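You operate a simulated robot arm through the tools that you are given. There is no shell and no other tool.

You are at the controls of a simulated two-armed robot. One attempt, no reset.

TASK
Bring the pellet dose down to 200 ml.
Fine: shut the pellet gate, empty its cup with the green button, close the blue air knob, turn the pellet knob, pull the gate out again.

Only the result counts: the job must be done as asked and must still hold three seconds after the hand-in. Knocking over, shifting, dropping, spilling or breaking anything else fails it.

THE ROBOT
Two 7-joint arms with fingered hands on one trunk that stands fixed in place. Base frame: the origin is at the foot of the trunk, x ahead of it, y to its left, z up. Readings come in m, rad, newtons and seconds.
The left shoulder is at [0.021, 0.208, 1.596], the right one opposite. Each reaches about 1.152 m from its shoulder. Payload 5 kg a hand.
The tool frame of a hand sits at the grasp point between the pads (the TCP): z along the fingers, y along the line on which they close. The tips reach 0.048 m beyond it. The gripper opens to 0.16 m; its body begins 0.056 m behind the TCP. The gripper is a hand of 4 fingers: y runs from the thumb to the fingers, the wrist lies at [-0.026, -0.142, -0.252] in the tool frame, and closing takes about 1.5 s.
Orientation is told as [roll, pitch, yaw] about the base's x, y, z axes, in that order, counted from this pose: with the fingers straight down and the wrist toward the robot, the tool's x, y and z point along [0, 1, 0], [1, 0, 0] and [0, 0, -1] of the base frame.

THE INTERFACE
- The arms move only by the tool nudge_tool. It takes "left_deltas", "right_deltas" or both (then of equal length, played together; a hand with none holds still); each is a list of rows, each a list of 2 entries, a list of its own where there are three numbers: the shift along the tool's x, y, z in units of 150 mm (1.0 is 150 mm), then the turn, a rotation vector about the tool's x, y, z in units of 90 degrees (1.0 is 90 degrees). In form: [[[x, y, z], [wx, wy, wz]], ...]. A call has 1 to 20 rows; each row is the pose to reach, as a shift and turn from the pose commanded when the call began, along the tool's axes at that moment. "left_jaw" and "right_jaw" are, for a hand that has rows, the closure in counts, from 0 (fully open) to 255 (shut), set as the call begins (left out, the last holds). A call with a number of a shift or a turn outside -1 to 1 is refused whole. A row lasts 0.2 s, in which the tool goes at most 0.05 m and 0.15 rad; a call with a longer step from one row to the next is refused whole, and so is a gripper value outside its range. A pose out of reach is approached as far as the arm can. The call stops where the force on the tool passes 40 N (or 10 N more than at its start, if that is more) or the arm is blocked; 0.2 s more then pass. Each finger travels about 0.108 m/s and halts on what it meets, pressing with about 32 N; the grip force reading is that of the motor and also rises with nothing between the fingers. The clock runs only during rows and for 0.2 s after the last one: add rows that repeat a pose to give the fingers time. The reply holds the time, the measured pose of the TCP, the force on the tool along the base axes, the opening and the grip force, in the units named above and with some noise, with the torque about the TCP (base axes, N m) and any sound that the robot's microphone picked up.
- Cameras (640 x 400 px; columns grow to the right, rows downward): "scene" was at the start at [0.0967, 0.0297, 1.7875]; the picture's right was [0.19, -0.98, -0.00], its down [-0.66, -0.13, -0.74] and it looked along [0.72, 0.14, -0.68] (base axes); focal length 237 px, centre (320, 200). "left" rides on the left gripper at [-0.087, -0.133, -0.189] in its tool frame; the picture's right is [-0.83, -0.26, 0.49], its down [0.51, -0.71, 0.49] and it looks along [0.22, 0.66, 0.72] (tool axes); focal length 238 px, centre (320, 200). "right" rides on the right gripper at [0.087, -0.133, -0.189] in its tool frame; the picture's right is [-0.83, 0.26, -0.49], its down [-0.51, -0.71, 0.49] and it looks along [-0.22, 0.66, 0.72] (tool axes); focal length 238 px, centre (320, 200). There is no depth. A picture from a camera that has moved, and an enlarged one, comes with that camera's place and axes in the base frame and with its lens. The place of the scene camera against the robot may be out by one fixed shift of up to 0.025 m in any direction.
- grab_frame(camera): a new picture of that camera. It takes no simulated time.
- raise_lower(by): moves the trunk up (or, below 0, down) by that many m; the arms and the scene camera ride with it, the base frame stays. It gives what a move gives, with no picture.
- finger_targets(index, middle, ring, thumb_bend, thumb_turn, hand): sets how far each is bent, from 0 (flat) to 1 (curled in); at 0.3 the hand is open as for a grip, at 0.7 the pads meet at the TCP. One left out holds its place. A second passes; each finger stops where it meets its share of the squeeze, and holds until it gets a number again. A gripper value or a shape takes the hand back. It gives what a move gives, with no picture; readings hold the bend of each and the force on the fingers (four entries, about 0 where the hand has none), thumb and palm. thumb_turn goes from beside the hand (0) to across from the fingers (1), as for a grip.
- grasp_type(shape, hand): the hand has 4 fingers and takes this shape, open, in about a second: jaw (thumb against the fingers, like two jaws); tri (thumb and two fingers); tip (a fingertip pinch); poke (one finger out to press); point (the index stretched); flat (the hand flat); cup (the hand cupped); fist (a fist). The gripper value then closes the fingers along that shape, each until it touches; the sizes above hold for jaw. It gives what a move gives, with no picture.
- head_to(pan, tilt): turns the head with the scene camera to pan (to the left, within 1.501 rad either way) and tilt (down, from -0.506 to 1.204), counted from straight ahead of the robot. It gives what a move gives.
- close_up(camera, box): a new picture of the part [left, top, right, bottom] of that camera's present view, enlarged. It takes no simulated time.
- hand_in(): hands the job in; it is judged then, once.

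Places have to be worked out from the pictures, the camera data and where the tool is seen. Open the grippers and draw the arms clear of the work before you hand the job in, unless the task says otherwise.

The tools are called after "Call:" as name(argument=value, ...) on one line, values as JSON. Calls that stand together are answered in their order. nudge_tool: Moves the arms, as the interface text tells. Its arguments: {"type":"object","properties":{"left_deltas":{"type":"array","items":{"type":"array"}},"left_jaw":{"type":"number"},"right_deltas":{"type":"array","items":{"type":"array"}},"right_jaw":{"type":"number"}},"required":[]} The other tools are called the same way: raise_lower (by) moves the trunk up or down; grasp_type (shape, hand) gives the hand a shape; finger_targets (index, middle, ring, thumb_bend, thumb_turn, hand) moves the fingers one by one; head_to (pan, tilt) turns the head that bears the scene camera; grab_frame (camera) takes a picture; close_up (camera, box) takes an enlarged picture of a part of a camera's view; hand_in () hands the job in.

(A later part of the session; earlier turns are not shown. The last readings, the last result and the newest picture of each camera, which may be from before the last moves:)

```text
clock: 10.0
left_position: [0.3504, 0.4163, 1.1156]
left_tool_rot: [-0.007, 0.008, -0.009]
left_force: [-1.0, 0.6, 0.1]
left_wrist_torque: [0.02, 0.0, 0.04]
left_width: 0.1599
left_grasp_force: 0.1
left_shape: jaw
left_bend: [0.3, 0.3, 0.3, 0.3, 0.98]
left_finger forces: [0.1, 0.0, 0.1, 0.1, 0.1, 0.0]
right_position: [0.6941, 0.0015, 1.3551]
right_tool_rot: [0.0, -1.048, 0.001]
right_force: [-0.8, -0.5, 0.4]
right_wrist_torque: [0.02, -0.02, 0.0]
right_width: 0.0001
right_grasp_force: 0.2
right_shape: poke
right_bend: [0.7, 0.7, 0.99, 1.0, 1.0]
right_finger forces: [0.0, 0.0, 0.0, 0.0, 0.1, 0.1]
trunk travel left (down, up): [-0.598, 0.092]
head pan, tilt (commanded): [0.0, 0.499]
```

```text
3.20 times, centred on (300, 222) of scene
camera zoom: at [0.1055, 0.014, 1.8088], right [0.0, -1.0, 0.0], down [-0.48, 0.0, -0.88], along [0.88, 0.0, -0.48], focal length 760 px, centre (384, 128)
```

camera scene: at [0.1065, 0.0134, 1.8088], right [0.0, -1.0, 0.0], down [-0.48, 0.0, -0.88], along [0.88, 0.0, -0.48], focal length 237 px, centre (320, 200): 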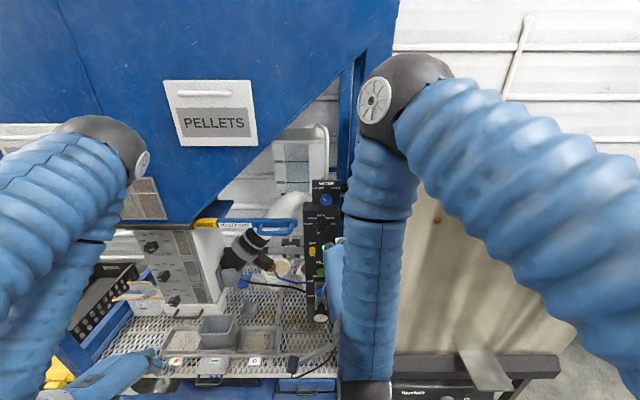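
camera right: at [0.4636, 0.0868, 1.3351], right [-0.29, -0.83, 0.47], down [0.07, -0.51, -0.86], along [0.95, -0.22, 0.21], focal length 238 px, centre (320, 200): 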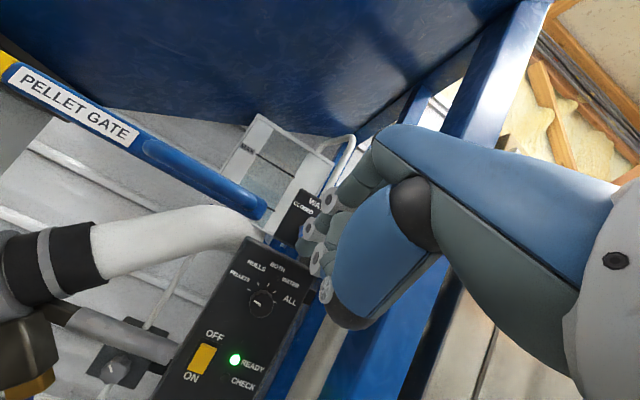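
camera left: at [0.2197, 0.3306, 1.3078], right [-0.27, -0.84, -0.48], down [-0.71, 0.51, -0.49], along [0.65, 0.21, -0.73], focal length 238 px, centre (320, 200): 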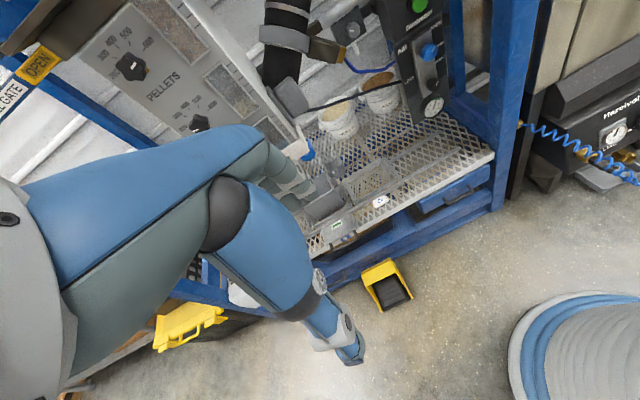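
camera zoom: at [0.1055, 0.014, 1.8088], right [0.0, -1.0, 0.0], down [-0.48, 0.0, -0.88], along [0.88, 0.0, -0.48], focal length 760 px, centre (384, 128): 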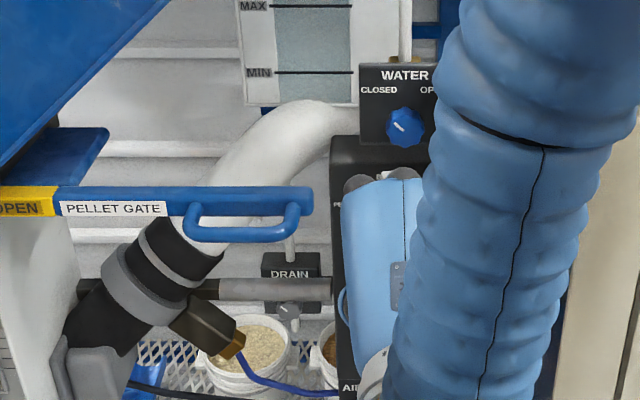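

The hand is right of the loop with the fingertips just in front of the bar face. I slide it toward +y in small steps to make contact with the right leg.

Call:
nudge_tool(right_deltas=[[[0.1, 0, 0], [0, 0, 0]], [[0.2, 0, 0], [0, 0, 0]], [[0.3, 0, 0], [0, 0, 0]], [[0.37, 0, 0], [0, 0, 0]]])

Call:
grab_frame(camera="right")

Call:
close_up(camera="scene", box=[200, 160, 400, 285])

```text
clock: 11.0
left_position: [0.3522, 0.416, 1.1158]
left_tool_rot: [-0.007, 0.009, -0.009]
left_force: [0.5, -0.7, 0.2]
left_wrist_torque: [0.0, -0.01, -0.01]
left_width: 0.16
left_grasp_force: 0.1
left_shape: jaw
left_bend: [0.3, 0.3, 0.3, 0.3, 0.98]
left_finger forces: [0.1, 0.0, 0.0, 0.1, 0.0, 0.1]
right_position: [0.695, 0.0589, 1.3556]
right_tool_rot: [-0.002, -1.047, 0.001]
right_force: [0.4, -0.3, 0.0]
right_wrist_torque: [0.03, 0.02, -0.05]
right_width: 0.0
right_grasp_force: 0.1
right_shape: poke
right_bend: [0.7, 0.7, 0.99, 1.0, 1.0]
right_finger forces: [0.1, 0.1, 0.0, 0.0, 0.0, 0.1]
trunk travel left (down, up): [-0.598, 0.092]
head pan, tilt (commanded): [0.0, 0.499]
```

```text
taken
camera right: at [0.4643, 0.1435, 1.3353], right [-0.29, -0.83, 0.47], down [0.07, -0.51, -0.86], along [0.95, -0.22, 0.21], focal length 238 px, centre (320, 200)
```

right: 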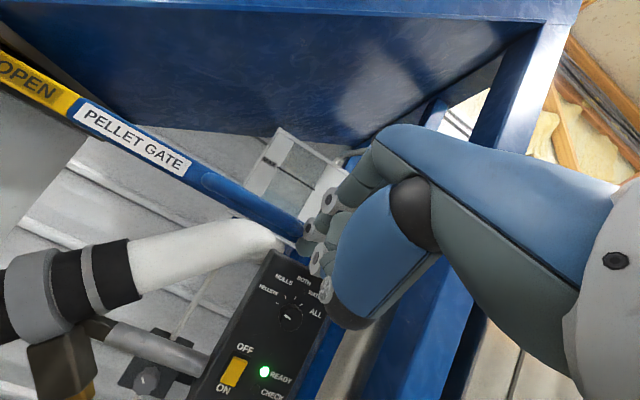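

```text
3.20 times, centred on (300, 222) of scene
camera zoom: at [0.1061, 0.0147, 1.8088], right [0.0, -1.0, 0.0], down [-0.48, 0.0, -0.88], along [0.88, 0.0, -0.48], focal length 760 px, centre (384, 128)
```

zoom: 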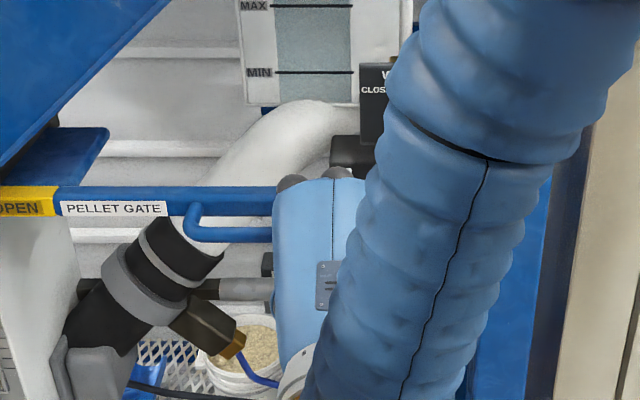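

No contact yet and the gate is unmoved. I zoom in to see the fingertip relative to the loop before continuing.

Call:
close_up(camera="right", box=[200, 140, 360, 300])

```text
2.50 times, centred on (280, 220) of right
camera zoom: at [0.4643, 0.1435, 1.3353], right [-0.29, -0.83, 0.47], down [0.07, -0.51, -0.86], along [0.95, -0.22, 0.21], focal length 596 px, centre (420, 150)
```

zoom: 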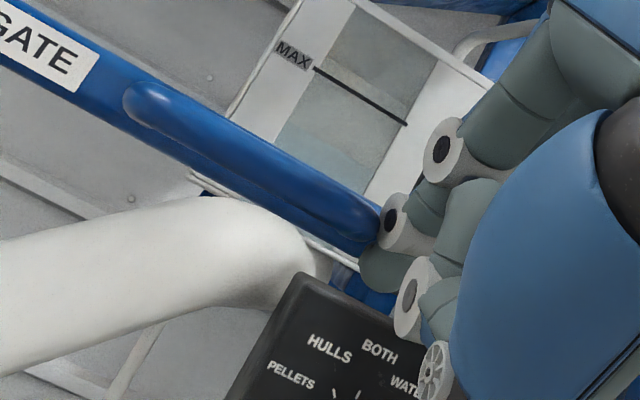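

The finger is just about touching the right end of the loop. I continue pushing toward +y in 1 cm rows, the stop limit guarding the force.

Call:
nudge_tool(right_deltas=[[[0.07, 0, 0], [0, 0, 0]], [[0.14, 0, 0], [0, 0, 0]], [[0.21, 0, 0], [0, 0, 0]], [[0.28, 0, 0], [0, 0, 0]]])

Call:
close_up(camera="right", box=[200, 140, 360, 300])

Call:
close_up(camera="scene", box=[200, 160, 400, 285])

```text
clock: 12.0
left_position: [0.3519, 0.4165, 1.1158]
left_tool_rot: [-0.007, 0.009, -0.008]
left_force: [1.3, 0.2, -0.7]
left_wrist_torque: [-0.03, 0.02, -0.01]
left_width: 0.16
left_grasp_force: 0.0
left_shape: jaw
left_bend: [0.3, 0.3, 0.3, 0.3, 0.98]
left_finger forces: [0.0, 0.0, 0.0, 0.0, 0.2, 0.1]
right_position: [0.6945, 0.0995, 1.3552]
right_tool_rot: [0.002, -1.047, -0.001]
right_force: [-0.7, -2.0, -0.1]
right_wrist_torque: [-0.05, 0.03, -0.11]
right_width: 0.0
right_grasp_force: 0.1
right_shape: poke
right_bend: [0.7, 0.7, 0.99, 1.0, 1.0]
right_finger forces: [3.0, 0.0, 0.0, 0.0, 0.1, 0.1]
trunk travel left (down, up): [-0.598, 0.092]
head pan, tilt (commanded): [0.0, 0.499]
```

```text
2.50 times, centred on (280, 220) of right
camera zoom: at [0.4644, 0.1848, 1.3355], right [-0.29, -0.83, 0.47], down [0.07, -0.51, -0.86], along [0.95, -0.22, 0.21], focal length 596 px, centre (420, 150)
```

zoom: 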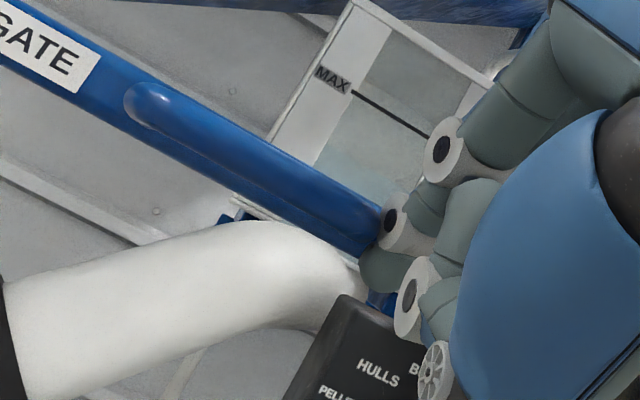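

```text
3.20 times, centred on (300, 222) of scene
camera zoom: at [0.1061, 0.0147, 1.8088], right [0.0, -1.0, 0.0], down [-0.48, 0.0, -0.88], along [0.88, 0.0, -0.48], focal length 760 px, centre (384, 128)
```

zoom: 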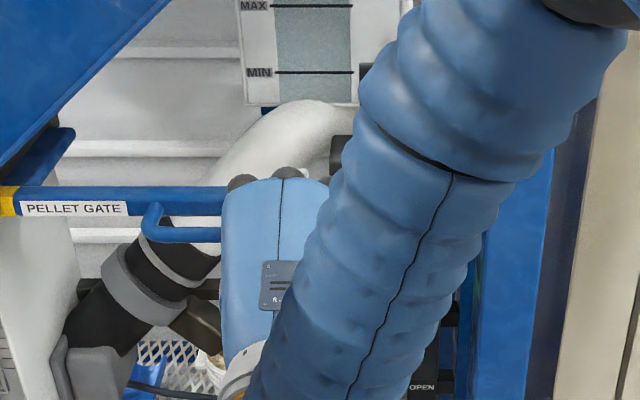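

The gate is sliding with only ~2 N: the yellow section is nearly hidden. I keep pushing until it meets its stop.

Call:
nudge_tool(right_deltas=[[[0.07, 0, 0], [0, 0, 0]], [[0.14, 0, 0], [0, 0, 0]], [[0.21, 0, 0], [0, 0, 0]], [[0.28, 0, 0], [0, 0, 0]], [[0.35, 0, 0], [0, 0, 0]], [[0.42, 0, 0], [0, 0, 0]]])

Call:
grab_frame(camera="right")

Call:
grab_frame(camera="scene")

```text
clock: 13.1
left_position: [0.3493, 0.4164, 1.1181]
left_tool_rot: [-0.004, 0.009, -0.006]
left_force: [-0.5, 0.9, -0.3]
left_wrist_torque: [-0.17, -0.03, -0.04]
left_width: 0.1599
left_grasp_force: 0.0
left_shape: jaw
left_bend: [0.3, 0.3, 0.3, 0.3, 0.98]
left_finger forces: [0.0, 0.1, 0.0, 0.1, 0.0, 0.1]
right_position: [0.6972, 0.1308, 1.3562]
right_tool_rot: [-0.018, -1.051, -0.011]
right_force: [-6.6, -39.3, 2.0]
right_wrist_torque: [-0.32, 0.03, -0.8]
right_width: 0.0
right_grasp_force: 0.1
right_shape: poke
right_bend: [0.7, 0.7, 0.99, 1.0, 1.0]
right_finger forces: [40.4, 0.0, 0.0, 0.0, 0.0, 0.0]
trunk travel left (down, up): [-0.598, 0.092]
head pan, tilt (commanded): [0.0, 0.499]
stopped in row 5 (right hand): the force on the tool passed its limit at 45 N (the readings are from after the stop); the commanded pose is now the measured one
```

```text
taken
camera right: at [0.4693, 0.222, 1.3349], right [-0.32, -0.82, 0.47], down [0.06, -0.51, -0.85], along [0.95, -0.24, 0.21], focal length 238 px, centre (320, 200)
```

right: 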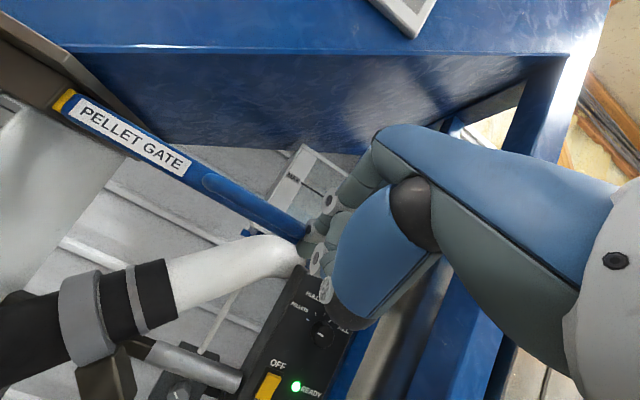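

```text
taken
camera scene: at [0.1039, 0.0106, 1.8089], right [0.0, -1.0, 0.0], down [-0.48, 0.0, -0.88], along [0.88, 0.0, -0.48], focal length 237 px, centre (320, 200)
```

scene: 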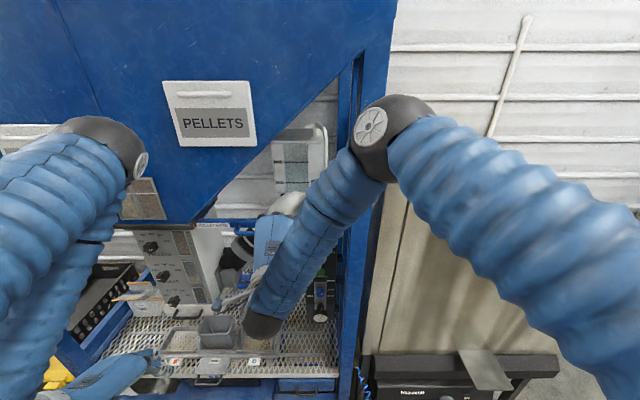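

The gate hit a firm stop after about 7 cm of travel. I back the hand off toward −y and check that the gate stays shut.

Call:
nudge_tool(right_deltas=[[[-0.2, 0, 0], [0, 0, 0]], [[-0.5, 0, 0], [0, 0, 0]], [[-0.8, 0, 0], [0, 0, 0]]])

Call:
grab_frame(camera="right")

Call:
close_up(camera="right", box=[0, 20, 240, 170])

Call:
close_up(camera="scene", box=[120, 200, 340, 320])

```text
clock: 13.9
left_position: [0.3507, 0.4155, 1.1178]
left_tool_rot: [-0.007, 0.01, -0.008]
left_force: [-0.5, 0.2, -0.1]
left_wrist_torque: [0.04, 0.0, 0.02]
left_width: 0.1598
left_grasp_force: 0.1
left_shape: jaw
left_bend: [0.3, 0.3, 0.3, 0.3, 0.98]
left_finger forces: [0.0, 0.1, 0.1, 0.1, 0.1, 0.1]
right_position: [0.6951, 0.0179, 1.3561]
right_tool_rot: [-0.007, -1.049, -0.006]
right_force: [0.0, 0.0, -1.0]
right_wrist_torque: [0.0, -0.03, 0.01]
right_width: 0.0
right_grasp_force: 0.0
right_shape: poke
right_bend: [0.7, 0.7, 0.99, 1.0, 1.0]
right_finger forces: [0.1, 0.0, 0.0, 0.0, 0.0, 0.0]
trunk travel left (down, up): [-0.598, 0.092]
head pan, tilt (commanded): [0.0, 0.499]
```

```text
taken
camera right: at [0.465, 0.1056, 1.335], right [-0.3, -0.83, 0.47], down [0.07, -0.51, -0.86], along [0.95, -0.23, 0.21], focal length 238 px, centre (320, 200)
```

right: 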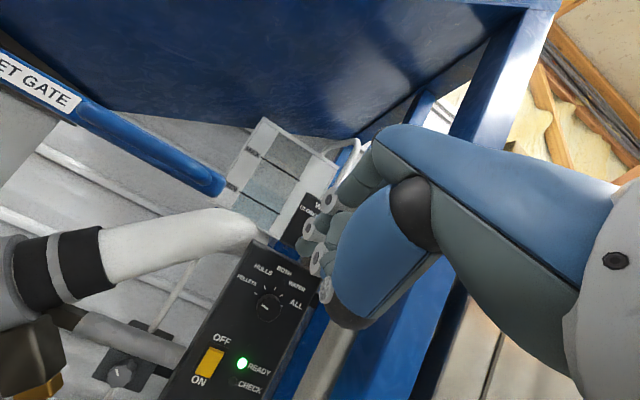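

```text
2.67 times, centred on (120, 95) of right
camera zoom: at [0.465, 0.1056, 1.335], right [-0.3, -0.83, 0.47], down [0.07, -0.51, -0.86], along [0.95, -0.23, 0.21], focal length 636 px, centre (853, 480)
```

zoom: 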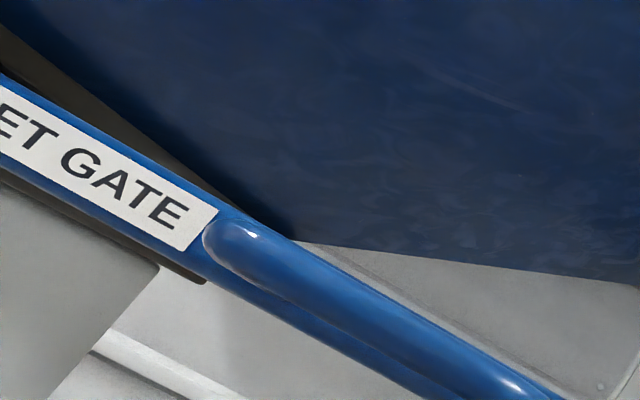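

```text
2.91 times, centred on (230, 260) of scene
camera zoom: at [0.1067, 0.012, 1.8088], right [0.0, -1.0, 0.0], down [-0.48, 0.0, -0.88], along [0.88, 0.0, -0.48], focal length 691 px, centre (582, 26)
```

zoom: 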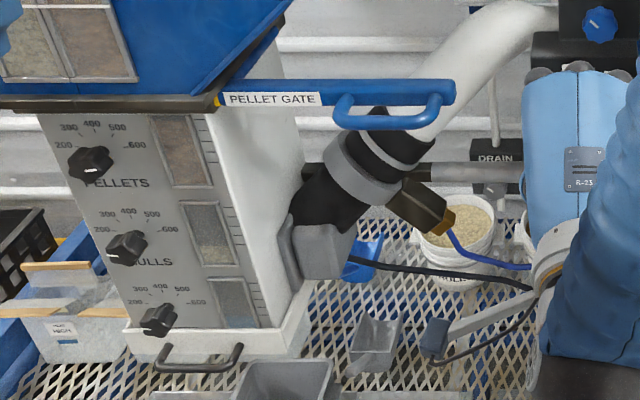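

The gate stays shut (label now at the box edge). Next the green FILL button: I triangulate its cap at about (0.905, −0.010, 0.981). I curl the middle finger so only the index sticks out, and lower the hand in front of the panel at a safe distance.

Call:
finger_targets(hand="right", middle=1.0)

Call:
nudge_tool(right_deltas=[[[-0.03, -0.24, 0.14], [0, 0, 0]], [[-0.07, -0.48, 0.28], [0, 0, 0]], [[-0.1, -0.72, 0.42], [0, 0, 0]], [[-0.133, -0.953, 0.55], [0, 0, 0]]])

Call:
grab_frame(camera="right")

```text
clock: 14.9
left_position: [0.3511, 0.4169, 1.116]
left_tool_rot: [-0.007, 0.009, -0.007]
left_force: [-0.2, 1.2, 0.1]
left_wrist_torque: [0.03, 0.02, -0.01]
left_width: 0.1598
left_grasp_force: 0.0
left_shape: jaw
left_bend: [0.3, 0.3, 0.3, 0.3, 0.98]
left_finger forces: [0.0, 0.0, 0.0, 0.1, 0.1, 0.0]
right_position: [0.6947, 0.0176, 1.3551]
right_tool_rot: [-0.008, -1.052, -0.005]
right_force: [-0.9, -0.7, 0.3]
right_wrist_torque: [0.04, 0.01, 0.02]
right_width: 0.0554
right_grasp_force: 0.1
right_shape: fingers
right_bend: [0.7, 0.81, 0.99, 1.0, 1.0]
right_finger forces: [0.1, 0.0, 0.0, 0.1, 0.0, 0.1]
trunk travel left (down, up): [-0.598, 0.092]
head pan, tilt (commanded): [0.0, 0.499]
```

```text
clock: 15.9
left_position: [0.3521, 0.4168, 1.1159]
left_tool_rot: [-0.007, 0.011, -0.007]
left_force: [1.0, -0.3, -0.6]
left_wrist_torque: [0.0, 0.04, 0.02]
left_width: 0.1597
left_grasp_force: 0.1
left_shape: jaw
left_bend: [0.3, 0.3, 0.3, 0.3, 0.98]
left_finger forces: [0.1, 0.1, 0.1, 0.0, 0.0, 0.0]
right_position: [0.6959, -0.0028, 1.1894]
right_tool_rot: [-0.009, -1.05, -0.006]
right_force: [0.4, 0.3, 1.1]
right_wrist_torque: [0.02, 0.13, 0.03]
right_width: 0.0558
right_grasp_force: 0.1
right_shape: fingers
right_bend: [0.7, 1.0, 0.99, 1.0, 1.0]
right_finger forces: [0.0, 0.0, 0.1, 0.1, 0.1, 0.0]
trunk travel left (down, up): [-0.598, 0.092]
head pan, tilt (commanded): [0.0, 0.499]
```

```text
taken
camera right: at [0.4673, 0.0869, 1.1685], right [-0.3, -0.83, 0.47], down [0.07, -0.51, -0.86], along [0.95, -0.23, 0.21], focal length 238 px, centre (320, 200)
```

right: 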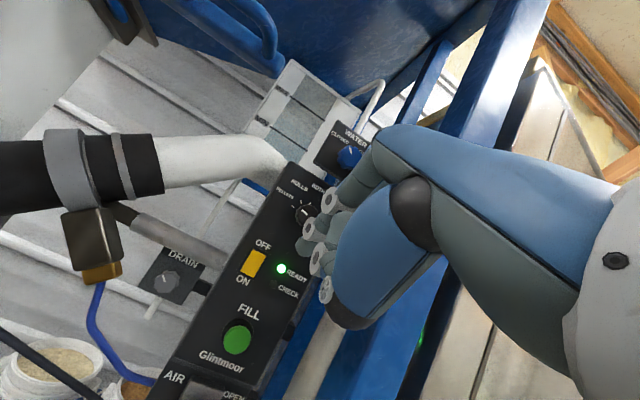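

The button is seen at about (0.90, −0.007, 0.988). I lower further to button height, keeping the fingertip around 10 cm in front of the panel.

Call:
nudge_tool(right_deltas=[[[-0.02, -0.19, 0.17], [0, 0, 0]], [[-0.045, -0.38, 0.34], [0, 0, 0]], [[-0.07, -0.57, 0.51], [0, 0, 0]], [[-0.09, -0.76, 0.68], [0, 0, 0]], [[-0.113, -0.94, 0.85], [0, 0, 0]], [[-0.113, -0.94, 0.85], [0, 0, 0]]])

Call:
grab_frame(camera="right")

Call:
grab_frame(camera="scene")

```text
clock: 17.3
left_position: [0.351, 0.4166, 1.1162]
left_tool_rot: [-0.009, 0.009, -0.007]
left_force: [0.2, 0.0, 1.0]
left_wrist_torque: [-0.05, 0.0, 0.02]
left_width: 0.1597
left_grasp_force: 0.1
left_shape: jaw
left_bend: [0.3, 0.3, 0.3, 0.3, 0.98]
left_finger forces: [0.0, 0.0, 0.1, 0.0, 0.0, 0.0]
right_position: [0.7355, -0.0222, 1.0055]
right_tool_rot: [-0.01, -1.053, -0.002]
right_force: [-0.5, 0.7, 0.2]
right_wrist_torque: [0.0, -0.01, -0.03]
right_width: 0.0558
right_grasp_force: 0.1
right_shape: fingers
right_bend: [0.7, 1.0, 0.99, 1.0, 1.0]
right_finger forces: [0.0, 0.0, 0.0, 0.0, 0.0, 0.0]
trunk travel left (down, up): [-0.598, 0.092]
head pan, tilt (commanded): [0.0, 0.499]
```

```text
taken
camera right: at [0.5067, 0.0664, 0.985], right [-0.3, -0.83, 0.47], down [0.07, -0.51, -0.86], along [0.95, -0.23, 0.21], focal length 238 px, centre (320, 200)
```

right: 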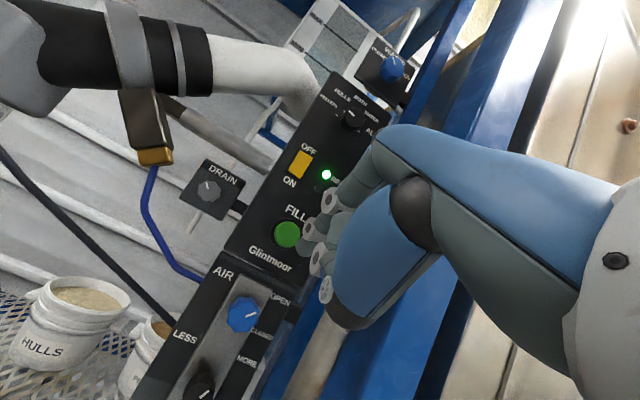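

```text
taken
camera scene: at [0.1057, 0.0149, 1.8089], right [0.0, -1.0, 0.0], down [-0.48, 0.0, -0.88], along [0.88, 0.0, -0.48], focal length 237 px, centre (320, 200)
```

scene: 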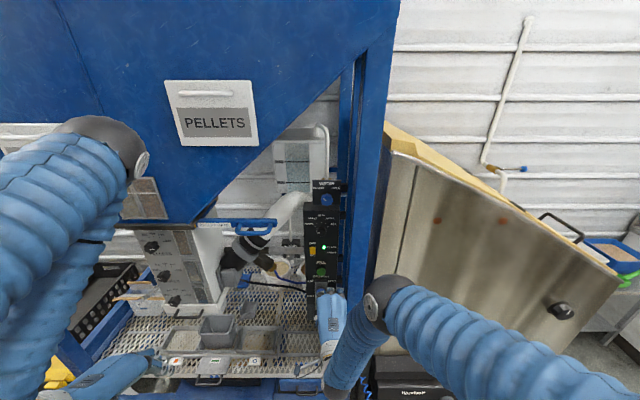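

Good view of the button and the air knob. I zoom in on both.

Call:
close_up(camera="right", box=[170, 190, 350, 400])

Call:
close_up(camera="scene", box=[280, 170, 380, 340])

```text
1.90 times, centred on (260, 295) of right
camera zoom: at [0.5067, 0.0664, 0.985], right [-0.3, -0.83, 0.47], down [0.07, -0.51, -0.86], along [0.95, -0.23, 0.21], focal length 454 px, centre (434, 19)
```

zoom: 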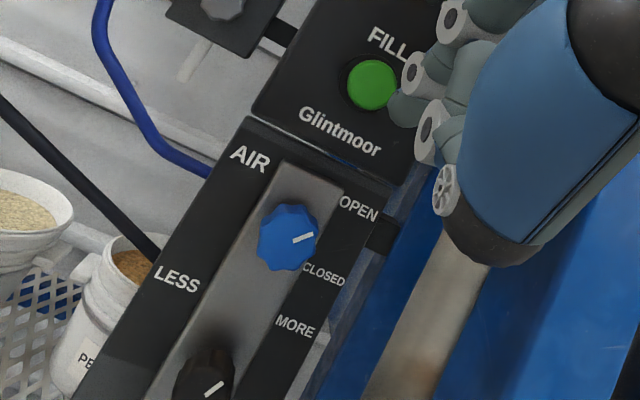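

```text
2.35 times, centred on (330, 255) of scene
camera zoom: at [0.1057, 0.0149, 1.8089], right [0.0, -1.0, 0.0], down [-0.48, 0.0, -0.88], along [0.88, 0.0, -0.48], focal length 559 px, centre (296, 71)
```

zoom: 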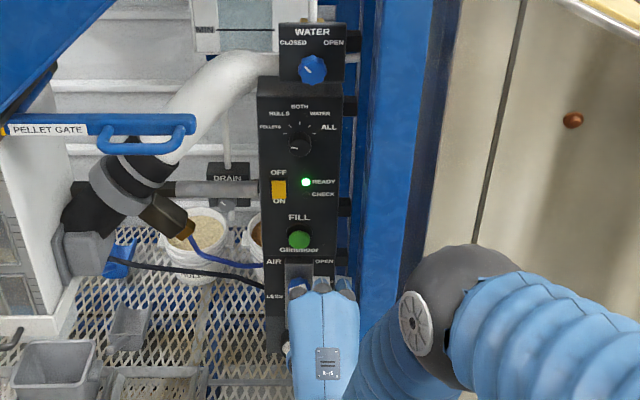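

The air knob's pointer is at OPEN (upper right), CLOSED lies clockwise from it. Now I advance the index finger along +x toward the green button, stopping about 2 cm short to verify alignment.

Call:
nudge_tool(right_deltas=[[[0.01, 0.11, 0.19], [0, 0, 0]], [[0.02, 0.22, 0.38], [0, 0, 0]], [[0.03, 0.32, 0.555], [0, 0, 0]], [[0.03, 0.32, 0.555], [0, 0, 0]]])

Call:
grab_frame(camera="right")

Call:
close_up(camera="right", box=[240, 170, 380, 300])

Call:
close_up(camera="scene", box=[280, 220, 380, 320])

```text
clock: 18.3
left_position: [0.351, 0.4173, 1.1171]
left_tool_rot: [-0.009, 0.009, -0.007]
left_force: [0.5, -0.3, 0.7]
left_wrist_torque: [-0.01, 0.0, 0.02]
left_width: 0.1598
left_grasp_force: 0.1
left_shape: jaw
left_bend: [0.3, 0.3, 0.3, 0.3, 0.98]
left_finger forces: [0.1, 0.0, 0.1, 0.1, 0.0, 0.0]
right_position: [0.8309, -0.019, 1.0064]
right_tool_rot: [-0.01, -1.051, -0.004]
right_force: [0.3, -0.7, 0.2]
right_wrist_torque: [0.01, 0.01, 0.02]
right_width: 0.0558
right_grasp_force: 0.0
right_shape: fingers
right_bend: [0.7, 1.0, 0.99, 1.0, 1.0]
right_finger forces: [0.1, 0.1, 0.0, 0.0, 0.0, 0.0]
trunk travel left (down, up): [-0.598, 0.092]
head pan, tilt (commanded): [0.0, 0.499]
```

```text
taken
camera right: at [0.6021, 0.071, 0.986], right [-0.3, -0.83, 0.47], down [0.07, -0.51, -0.86], along [0.95, -0.23, 0.21], focal length 238 px, centre (320, 200)
```

right: 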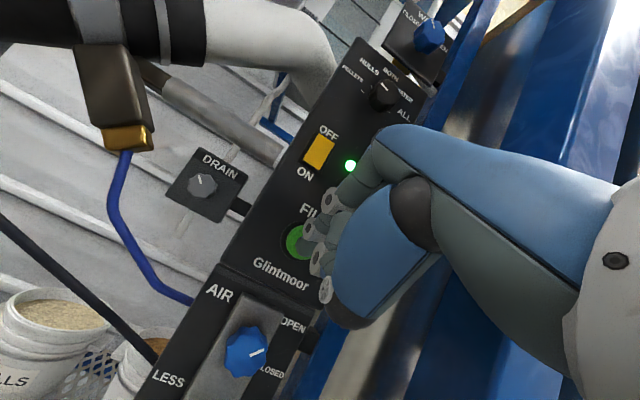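

```text
3.08 times, centred on (310, 235) of right
camera zoom: at [0.6021, 0.071, 0.986], right [-0.3, -0.83, 0.47], down [0.07, -0.51, -0.86], along [0.95, -0.23, 0.21], focal length 733 px, centre (351, 92)
```

zoom: 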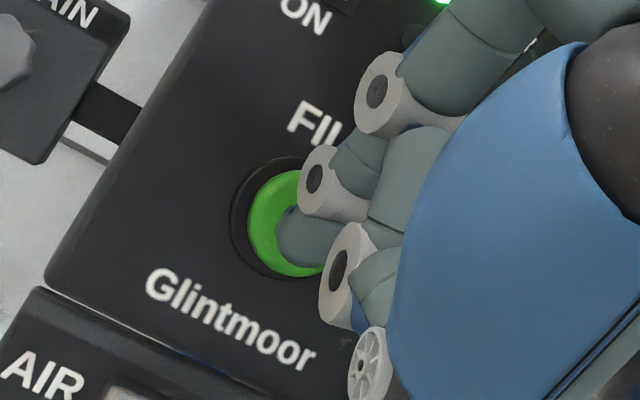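

```text
4.00 times, centred on (330, 270) of scene
camera zoom: at [0.1057, 0.0145, 1.8088], right [0.0, -1.0, 0.0], down [-0.48, 0.0, -0.88], along [0.88, 0.0, -0.48], focal length 950 px, centre (280, -80)
```

zoom: 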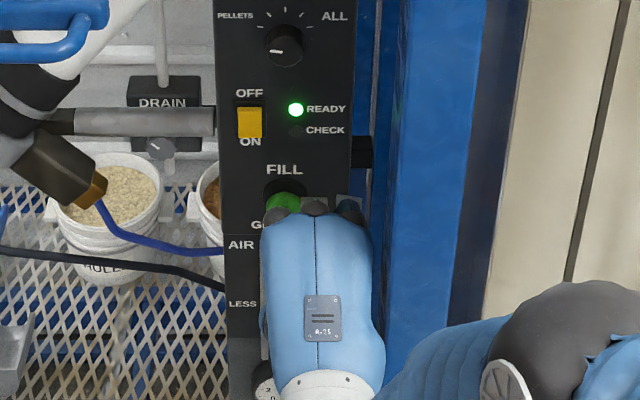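

The fingertip lines up with the green button (slightly low), about 1–2 cm away. I move in with small steps and read the force.

Call:
nudge_tool(right_deltas=[[[0, 0.04, 0.015], [0, 0, 0]], [[0, 0.056, 0.044], [0, 0, 0]], [[0, 0.073, 0.073], [0, 0, 0]]])

Call:
close_up(camera="right", box=[240, 170, 380, 300])

```text
clock: 19.1
left_position: [0.3502, 0.4168, 1.1166]
left_tool_rot: [-0.007, 0.01, -0.008]
left_force: [0.1, -0.3, -0.2]
left_wrist_torque: [-0.01, 0.02, -0.02]
left_width: 0.1598
left_grasp_force: 0.0
left_shape: jaw
left_bend: [0.3, 0.3, 0.3, 0.3, 0.98]
left_finger forces: [0.0, 0.0, 0.0, 0.0, 0.0, 0.0]
right_position: [0.8475, -0.0177, 1.0104]
right_tool_rot: [-0.01, -1.047, -0.003]
right_force: [-5.3, 0.5, 1.8]
right_wrist_torque: [0.0, 0.04, 0.07]
right_width: 0.055
right_grasp_force: 2.7
right_shape: fingers
right_bend: [0.7, 1.0, 0.99, 1.0, 1.0]
right_finger forces: [5.3, 0.0, 0.1, 0.1, 0.0, 0.0]
trunk travel left (down, up): [-0.598, 0.092]
head pan, tilt (commanded): [0.0, 0.499]
```

```text
3.08 times, centred on (310, 235) of right
camera zoom: at [0.6164, 0.0717, 0.9894], right [-0.3, -0.83, 0.47], down [0.07, -0.51, -0.86], along [0.95, -0.23, 0.21], focal length 733 px, centre (351, 92)
```

zoom: 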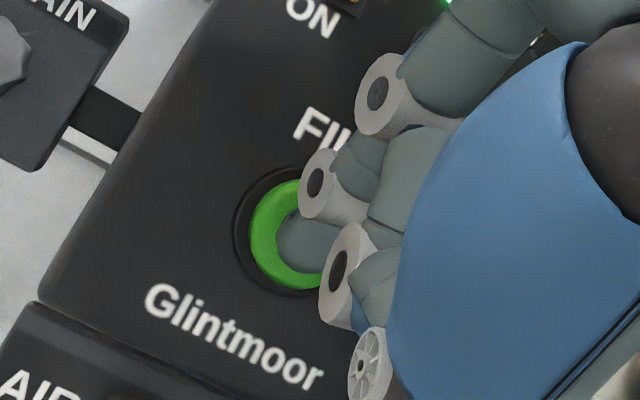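

Fingertip is on the button with 5 N. I press further in small increments and listen for a click.

Call:
nudge_tool(right_deltas=[[[0, 0.01, 0.017], [0, 0, 0]], [[0, 0.02, 0.035], [0, 0, 0]], [[0, 0.02, 0.035], [0, 0, 0]]])

Call:
grab_frame(camera="right")

Call:
grab_frame(camera="scene")

```text
clock: 19.9
left_position: [0.3512, 0.4173, 1.1164]
left_tool_rot: [-0.009, 0.008, -0.008]
left_force: [-0.2, 0.0, -0.8]
left_wrist_torque: [0.0, 0.01, 0.01]
left_width: 0.1603
left_grasp_force: 0.0
left_shape: jaw
left_bend: [0.3, 0.3, 0.3, 0.3, 0.98]
left_finger forces: [0.0, 0.0, 0.0, 0.0, 0.1, 0.0]
right_position: [0.8509, -0.0167, 1.0112]
right_tool_rot: [-0.011, -1.052, -0.003]
right_force: [-14.1, 1.0, 4.4]
right_wrist_torque: [0.06, 0.21, 0.19]
right_width: 0.0525
right_grasp_force: 7.1
right_shape: fingers
right_bend: [0.7, 1.0, 0.99, 1.0, 1.0]
right_finger forces: [14.3, 0.1, 0.0, 0.0, 0.0, 0.0]
trunk travel left (down, up): [-0.598, 0.092]
head pan, tilt (commanded): [0.0, 0.499]
```

```text
taken
camera right: at [0.6211, 0.0725, 0.9898], right [-0.3, -0.83, 0.47], down [0.07, -0.51, -0.86], along [0.95, -0.23, 0.21], focal length 238 px, centre (320, 200)
```

right: 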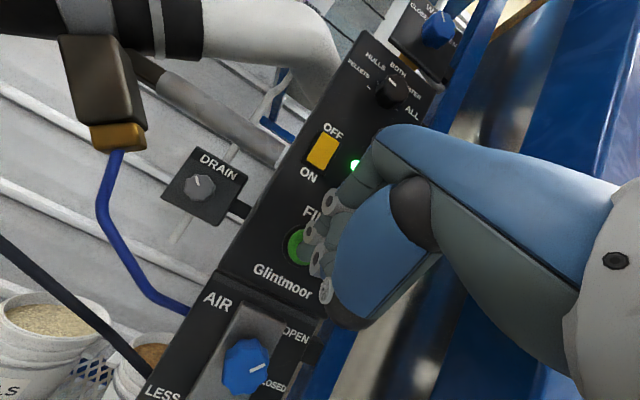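

```text
taken
camera scene: at [0.1039, 0.0145, 1.8089], right [0.0, -1.0, 0.0], down [-0.48, 0.0, -0.88], along [0.88, 0.0, -0.48], focal length 237 px, centre (320, 200)
```

scene: 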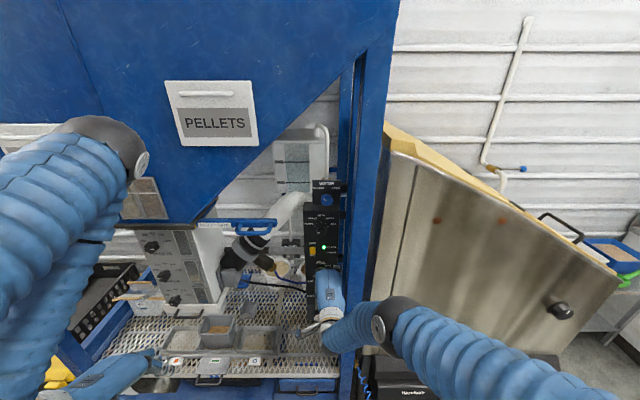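

The cup on the tray looks changed. I zoom in on the tray container and the pellet window.

Call:
close_up(camera="scene", box=[120, 215, 300, 365])

Call:
close_up(camera="scene", box=[300, 170, 360, 300])

```text
2.67 times, centred on (210, 290) of scene
camera zoom: at [0.1039, 0.0145, 1.8089], right [0.0, -1.0, 0.0], down [-0.48, 0.0, -0.88], along [0.88, 0.0, -0.48], focal length 633 px, centre (613, -40)
```

zoom: 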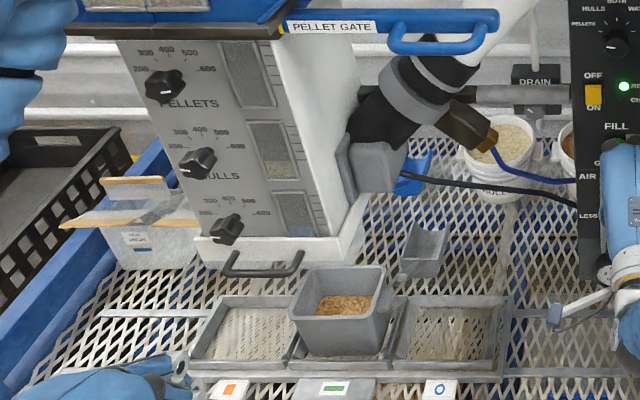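

```text
3.08 times, centred on (330, 235) of scene
camera zoom: at [0.1039, 0.0145, 1.8089], right [0.0, -1.0, 0.0], down [-0.48, 0.0, -0.88], along [0.88, 0.0, -0.48], focal length 730 px, centre (289, 92)
```

zoom: 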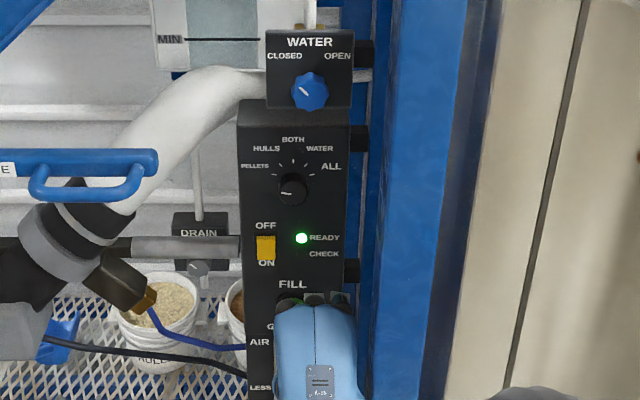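

The top window is now empty and the pellets have dropped into the bin under the box: the cup emptied. I withdraw the finger straight back (−x).

Call:
nudge_tool(right_deltas=[[[0, -0.05, -0.0866], [0, 0, 0]], [[0, -0.15, -0.26], [0, 0, 0]], [[0, -0.25, -0.433], [0, 0, 0]], [[0, -0.4, -0.693], [0, 0, 0]], [[0, -0.5, -0.866], [0, 0, 0]]])

Call:
close_up(camera="scene", box=[120, 215, 300, 365])

Call:
grab_frame(camera="right")

```text
clock: 21.1
left_position: [0.3517, 0.417, 1.117]
left_tool_rot: [-0.011, 0.009, -0.007]
left_force: [0.0, 0.0, 0.1]
left_wrist_torque: [-0.03, 0.01, 0.01]
left_width: 0.1598
left_grasp_force: 0.1
left_shape: jaw
left_bend: [0.3, 0.3, 0.3, 0.3, 0.98]
left_finger forces: [0.0, 0.0, 0.0, 0.1, 0.0, 0.0]
right_position: [0.7028, -0.0149, 1.01]
right_tool_rot: [-0.011, -1.05, -0.004]
right_force: [0.5, 0.2, 1.7]
right_wrist_torque: [-0.03, 0.12, 0.02]
right_width: 0.0556
right_grasp_force: 0.0
right_shape: fingers
right_bend: [0.7, 1.0, 0.99, 1.0, 1.0]
right_finger forces: [0.1, 0.0, 0.0, 0.0, 0.0, 0.1]
trunk travel left (down, up): [-0.598, 0.092]
head pan, tilt (commanded): [0.0, 0.499]
```

```text
2.67 times, centred on (210, 290) of scene
camera zoom: at [0.1054, 0.0145, 1.8088], right [0.0, -1.0, 0.0], down [-0.48, 0.0, -0.88], along [0.88, 0.0, -0.48], focal length 633 px, centre (613, -40)
```

zoom: 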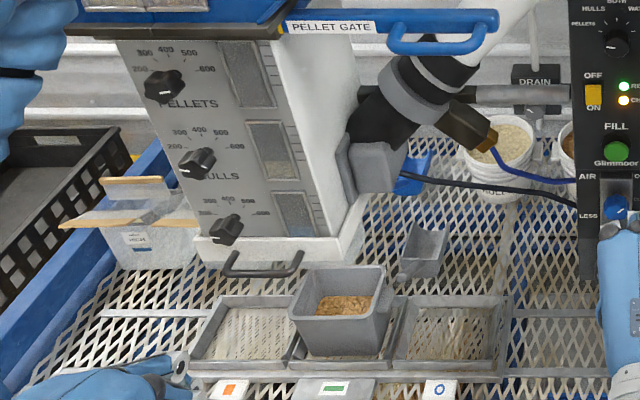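

```text
taken
camera right: at [0.472, 0.0732, 0.9894], right [-0.3, -0.83, 0.47], down [0.07, -0.51, -0.86], along [0.95, -0.23, 0.21], focal length 238 px, centre (320, 200)
```

right: 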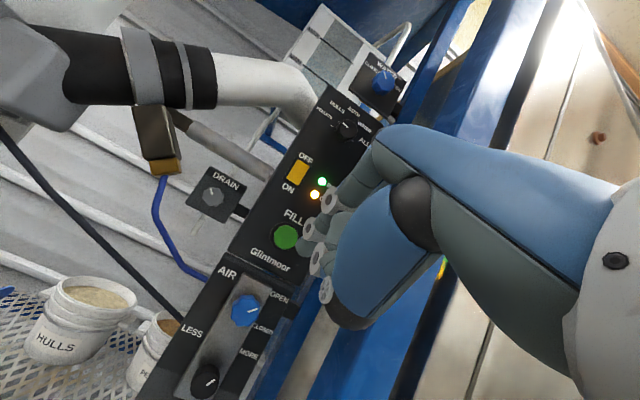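

READY and now CHECK are lit with the cup empty. Next the blue air knob: I estimate its face at about (0.888, −0.007, 0.860). I try the fingertip-pinch shape and look at it.

Call:
grasp_type(hand="right", shape="tip")

Call:
grab_frame(camera="right")

Call:
close_up(camera="scene", box=[270, 200, 400, 340])

```text
clock: 22.0
left_position: [0.3508, 0.4179, 1.1163]
left_tool_rot: [-0.007, 0.008, -0.007]
left_force: [-0.5, 0.6, -0.2]
left_wrist_torque: [0.03, -0.03, -0.02]
left_width: 0.1597
left_grasp_force: 0.0
left_shape: jaw
left_bend: [0.3, 0.3, 0.3, 0.3, 0.98]
left_finger forces: [0.0, 0.0, 0.0, 0.1, 0.0, 0.0]
right_position: [0.7022, -0.016, 1.0109]
right_tool_rot: [-0.009, -1.051, -0.004]
right_force: [0.0, -0.6, 0.9]
right_wrist_torque: [0.0, 0.01, 0.02]
right_width: 0.1598
right_grasp_force: 0.0
right_shape: tip
right_bend: [0.3, 0.98, 0.99, 0.3, 0.98]
right_finger forces: [0.0, 0.0, 0.0, 0.1, 0.0, 0.1]
trunk travel left (down, up): [-0.598, 0.092]
head pan, tilt (commanded): [0.0, 0.499]
```

```text
taken
camera right: at [0.4726, 0.073, 0.9891], right [-0.3, -0.83, 0.47], down [0.07, -0.51, -0.86], along [0.95, -0.23, 0.21], focal length 238 px, centre (320, 200)
```

right: 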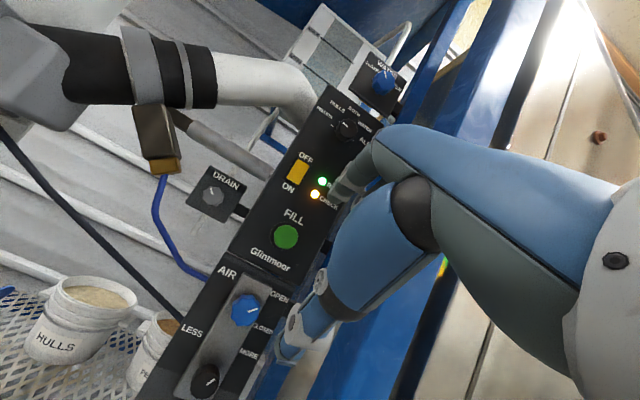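

```text
2.86 times, centred on (335, 270) of scene
camera zoom: at [0.1057, 0.0143, 1.8088], right [0.0, -1.0, 0.0], down [-0.48, 0.0, -0.88], along [0.88, 0.0, -0.48], focal length 678 px, centre (277, 0)
```

zoom: 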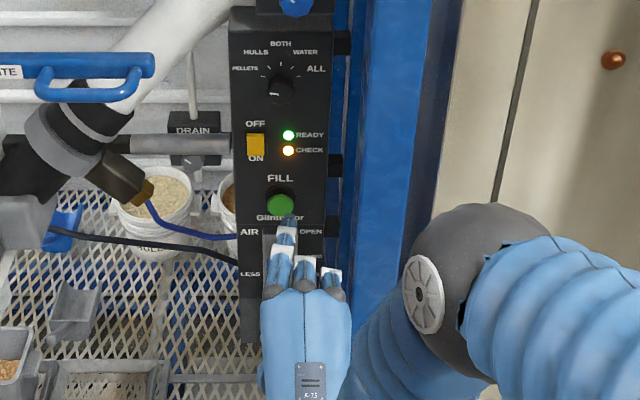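

The tip shape gives index against thumb, which suits the knobs. The air knob is low for this arm, so I lower the trunk in steps, watching that both hands stay clear.

Call:
raise_lower(by=-0.12)

Call:
grab_frame(camera="scene")

Call:
grab_frame(camera="left")

Call:
grab_frame(camera="right")

```text
clock: 23.5
left_position: [0.3505, 0.4169, 0.9964]
left_tool_rot: [-0.007, 0.011, -0.006]
left_force: [0.4, -0.7, 0.3]
left_wrist_torque: [0.01, -0.05, 0.01]
left_width: 0.1598
left_grasp_force: 0.1
left_shape: jaw
left_bend: [0.3, 0.3, 0.3, 0.3, 0.98]
left_finger forces: [0.1, 0.0, 0.0, 0.0, 0.0, 0.0]
right_position: [0.7025, -0.0157, 0.8903]
right_tool_rot: [-0.009, -1.052, -0.005]
right_force: [-0.1, 0.2, 0.3]
right_wrist_torque: [-0.03, 0.05, 0.01]
right_width: 0.1598
right_grasp_force: 0.1
right_shape: tip
right_bend: [0.3, 0.98, 0.99, 0.3, 0.98]
right_finger forces: [0.0, 0.1, 0.0, 0.0, 0.0, 0.0]
trunk travel left (down, up): [-0.478, 0.212]
head pan, tilt (commanded): [0.0, 0.499]
```

```text
taken
camera scene: at [0.1057, 0.0142, 1.689], right [0.0, -1.0, 0.0], down [-0.48, 0.0, -0.88], along [0.88, 0.0, -0.48], focal length 237 px, centre (320, 200)
```

scene: 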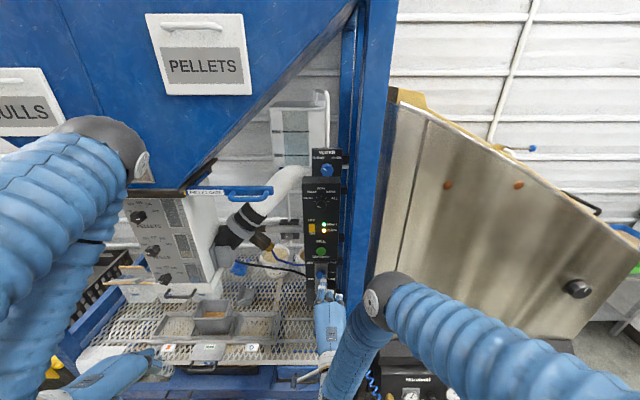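

```text
taken
camera left: at [0.2195, 0.3315, 1.1876], right [-0.27, -0.84, -0.48], down [-0.71, 0.51, -0.49], along [0.65, 0.21, -0.73], focal length 238 px, centre (320, 200)
```

left: 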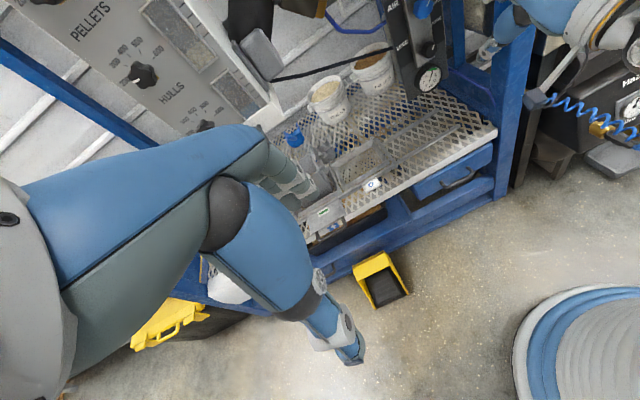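

```text
taken
camera right: at [0.4727, 0.0729, 0.8694], right [-0.3, -0.83, 0.47], down [0.07, -0.51, -0.86], along [0.95, -0.23, 0.21], focal length 238 px, centre (320, 200)
```

right: 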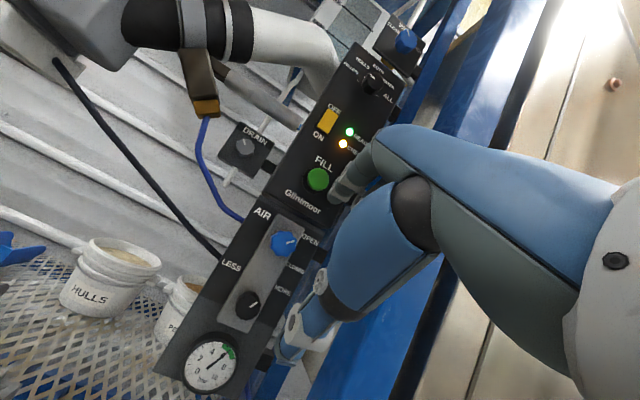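

All clear. I lower a further 0.10 m so the right arm reaches the air knob comfortably with level fingers.

Call:
raise_lower(by=-0.1)

Call:
grab_frame(camera="scene")

Call:
grab_frame(camera="right")

```text
clock: 24.8
left_position: [0.3506, 0.4159, 0.8966]
left_tool_rot: [-0.006, 0.008, -0.006]
left_force: [-0.8, 0.1, 0.4]
left_wrist_torque: [-0.01, 0.0, 0.01]
left_width: 0.1599
left_grasp_force: 0.2
left_shape: jaw
left_bend: [0.3, 0.3, 0.3, 0.3, 0.98]
left_finger forces: [0.1, 0.1, 0.0, 0.0, 0.0, 0.0]
right_position: [0.7024, -0.0159, 0.7897]
right_tool_rot: [-0.008, -1.049, -0.001]
right_force: [0.5, -0.7, 0.2]
right_wrist_torque: [-0.03, 0.07, 0.0]
right_width: 0.1598
right_grasp_force: 0.1
right_shape: tip
right_bend: [0.3, 0.98, 0.99, 0.3, 0.98]
right_finger forces: [0.0, 0.0, 0.0, 0.0, 0.0, 0.0]
trunk travel left (down, up): [-0.378, 0.312]
head pan, tilt (commanded): [0.0, 0.499]
```

```text
taken
camera scene: at [0.1056, 0.0141, 1.589], right [0.0, -1.0, 0.0], down [-0.48, 0.0, -0.88], along [0.88, 0.0, -0.48], focal length 237 px, centre (320, 200)
```

scene: 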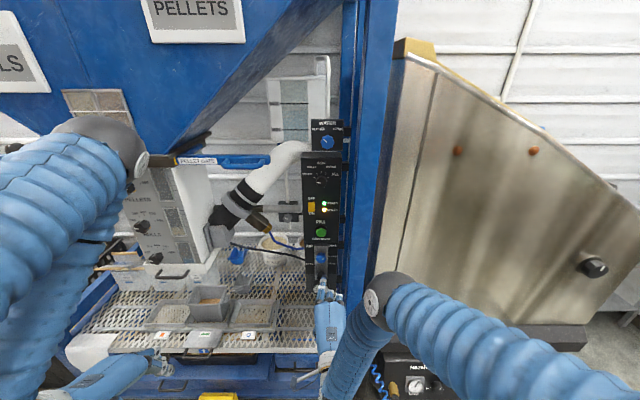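

```text
taken
camera right: at [0.4726, 0.0729, 0.7695], right [-0.3, -0.83, 0.47], down [0.07, -0.51, -0.86], along [0.95, -0.23, 0.21], focal length 238 px, centre (320, 200)
```

right: 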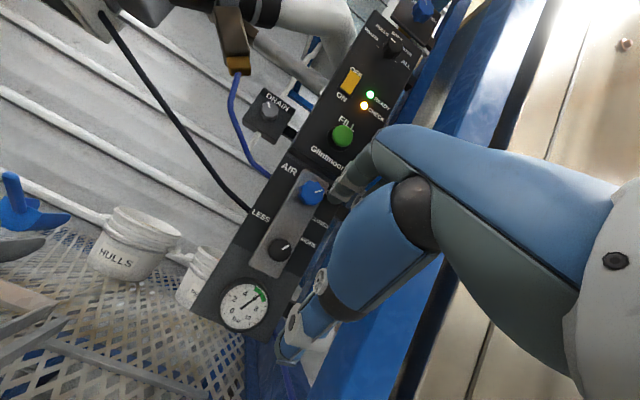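

The air knob sits near (0.88, −0.006, 0.863). I level the fingers (another −30° of pitch) and raise the hand toward the knob's height, staying about 10 cm away from the panel.

Call:
nudge_tool(right_deltas=[[[0, 0.06, -0.05], [-0.08, 0, 0]], [[0, 0.12, -0.1], [-0.16, 0, 0]], [[0, 0.2, -0.14], [-0.24, 0, 0]], [[0, 0.3, -0.18], [-0.333, 0, 0]], [[0, 0.4, -0.22], [-0.333, 0, 0]]])

Call:
grab_frame(camera="right")

Call:
grab_frame(camera="scene")

```text
clock: 26.0
left_position: [0.3512, 0.419, 0.8961]
left_tool_rot: [-0.008, 0.01, -0.005]
left_force: [-0.5, 2.1, -0.2]
left_wrist_torque: [-0.19, -0.06, 0.01]
left_width: 0.1598
left_grasp_force: 0.1
left_shape: jaw
left_bend: [0.3, 0.3, 0.3, 0.3, 0.98]
left_finger forces: [0.0, 0.0, 0.1, 0.0, 0.0, 0.1]
right_position: [0.7024, -0.0143, 0.8596]
right_tool_rot: [-2.117, -1.564, 2.105]
right_force: [-0.2, -1.8, 0.6]
right_wrist_torque: [-0.03, -0.02, 0.09]
right_width: 0.1598
right_grasp_force: 0.1
right_shape: tip
right_bend: [0.3, 0.98, 0.99, 0.3, 0.98]
right_finger forces: [0.1, 0.1, 0.0, 0.0, 0.1, 0.0]
trunk travel left (down, up): [-0.378, 0.312]
head pan, tilt (commanded): [0.0, 0.499]
```

```text
taken
camera right: at [0.5149, 0.0728, 0.7268], right [-0.5, -0.83, 0.26], down [0.49, -0.52, -0.7], along [0.72, -0.22, 0.66], focal length 238 px, centre (320, 200)
```

right: 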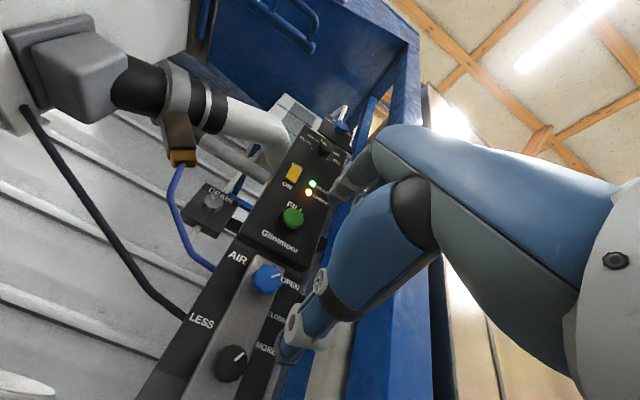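

```text
taken
camera scene: at [0.1054, 0.0166, 1.5889], right [0.0, -1.0, 0.0], down [-0.48, 0.0, -0.88], along [0.88, 0.0, -0.48], focal length 237 px, centre (320, 200)
```

scene: 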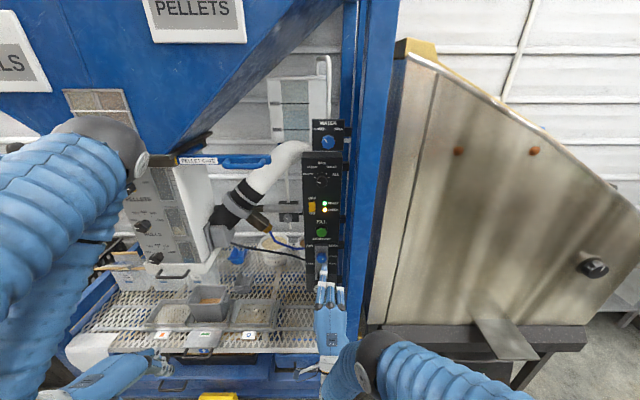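

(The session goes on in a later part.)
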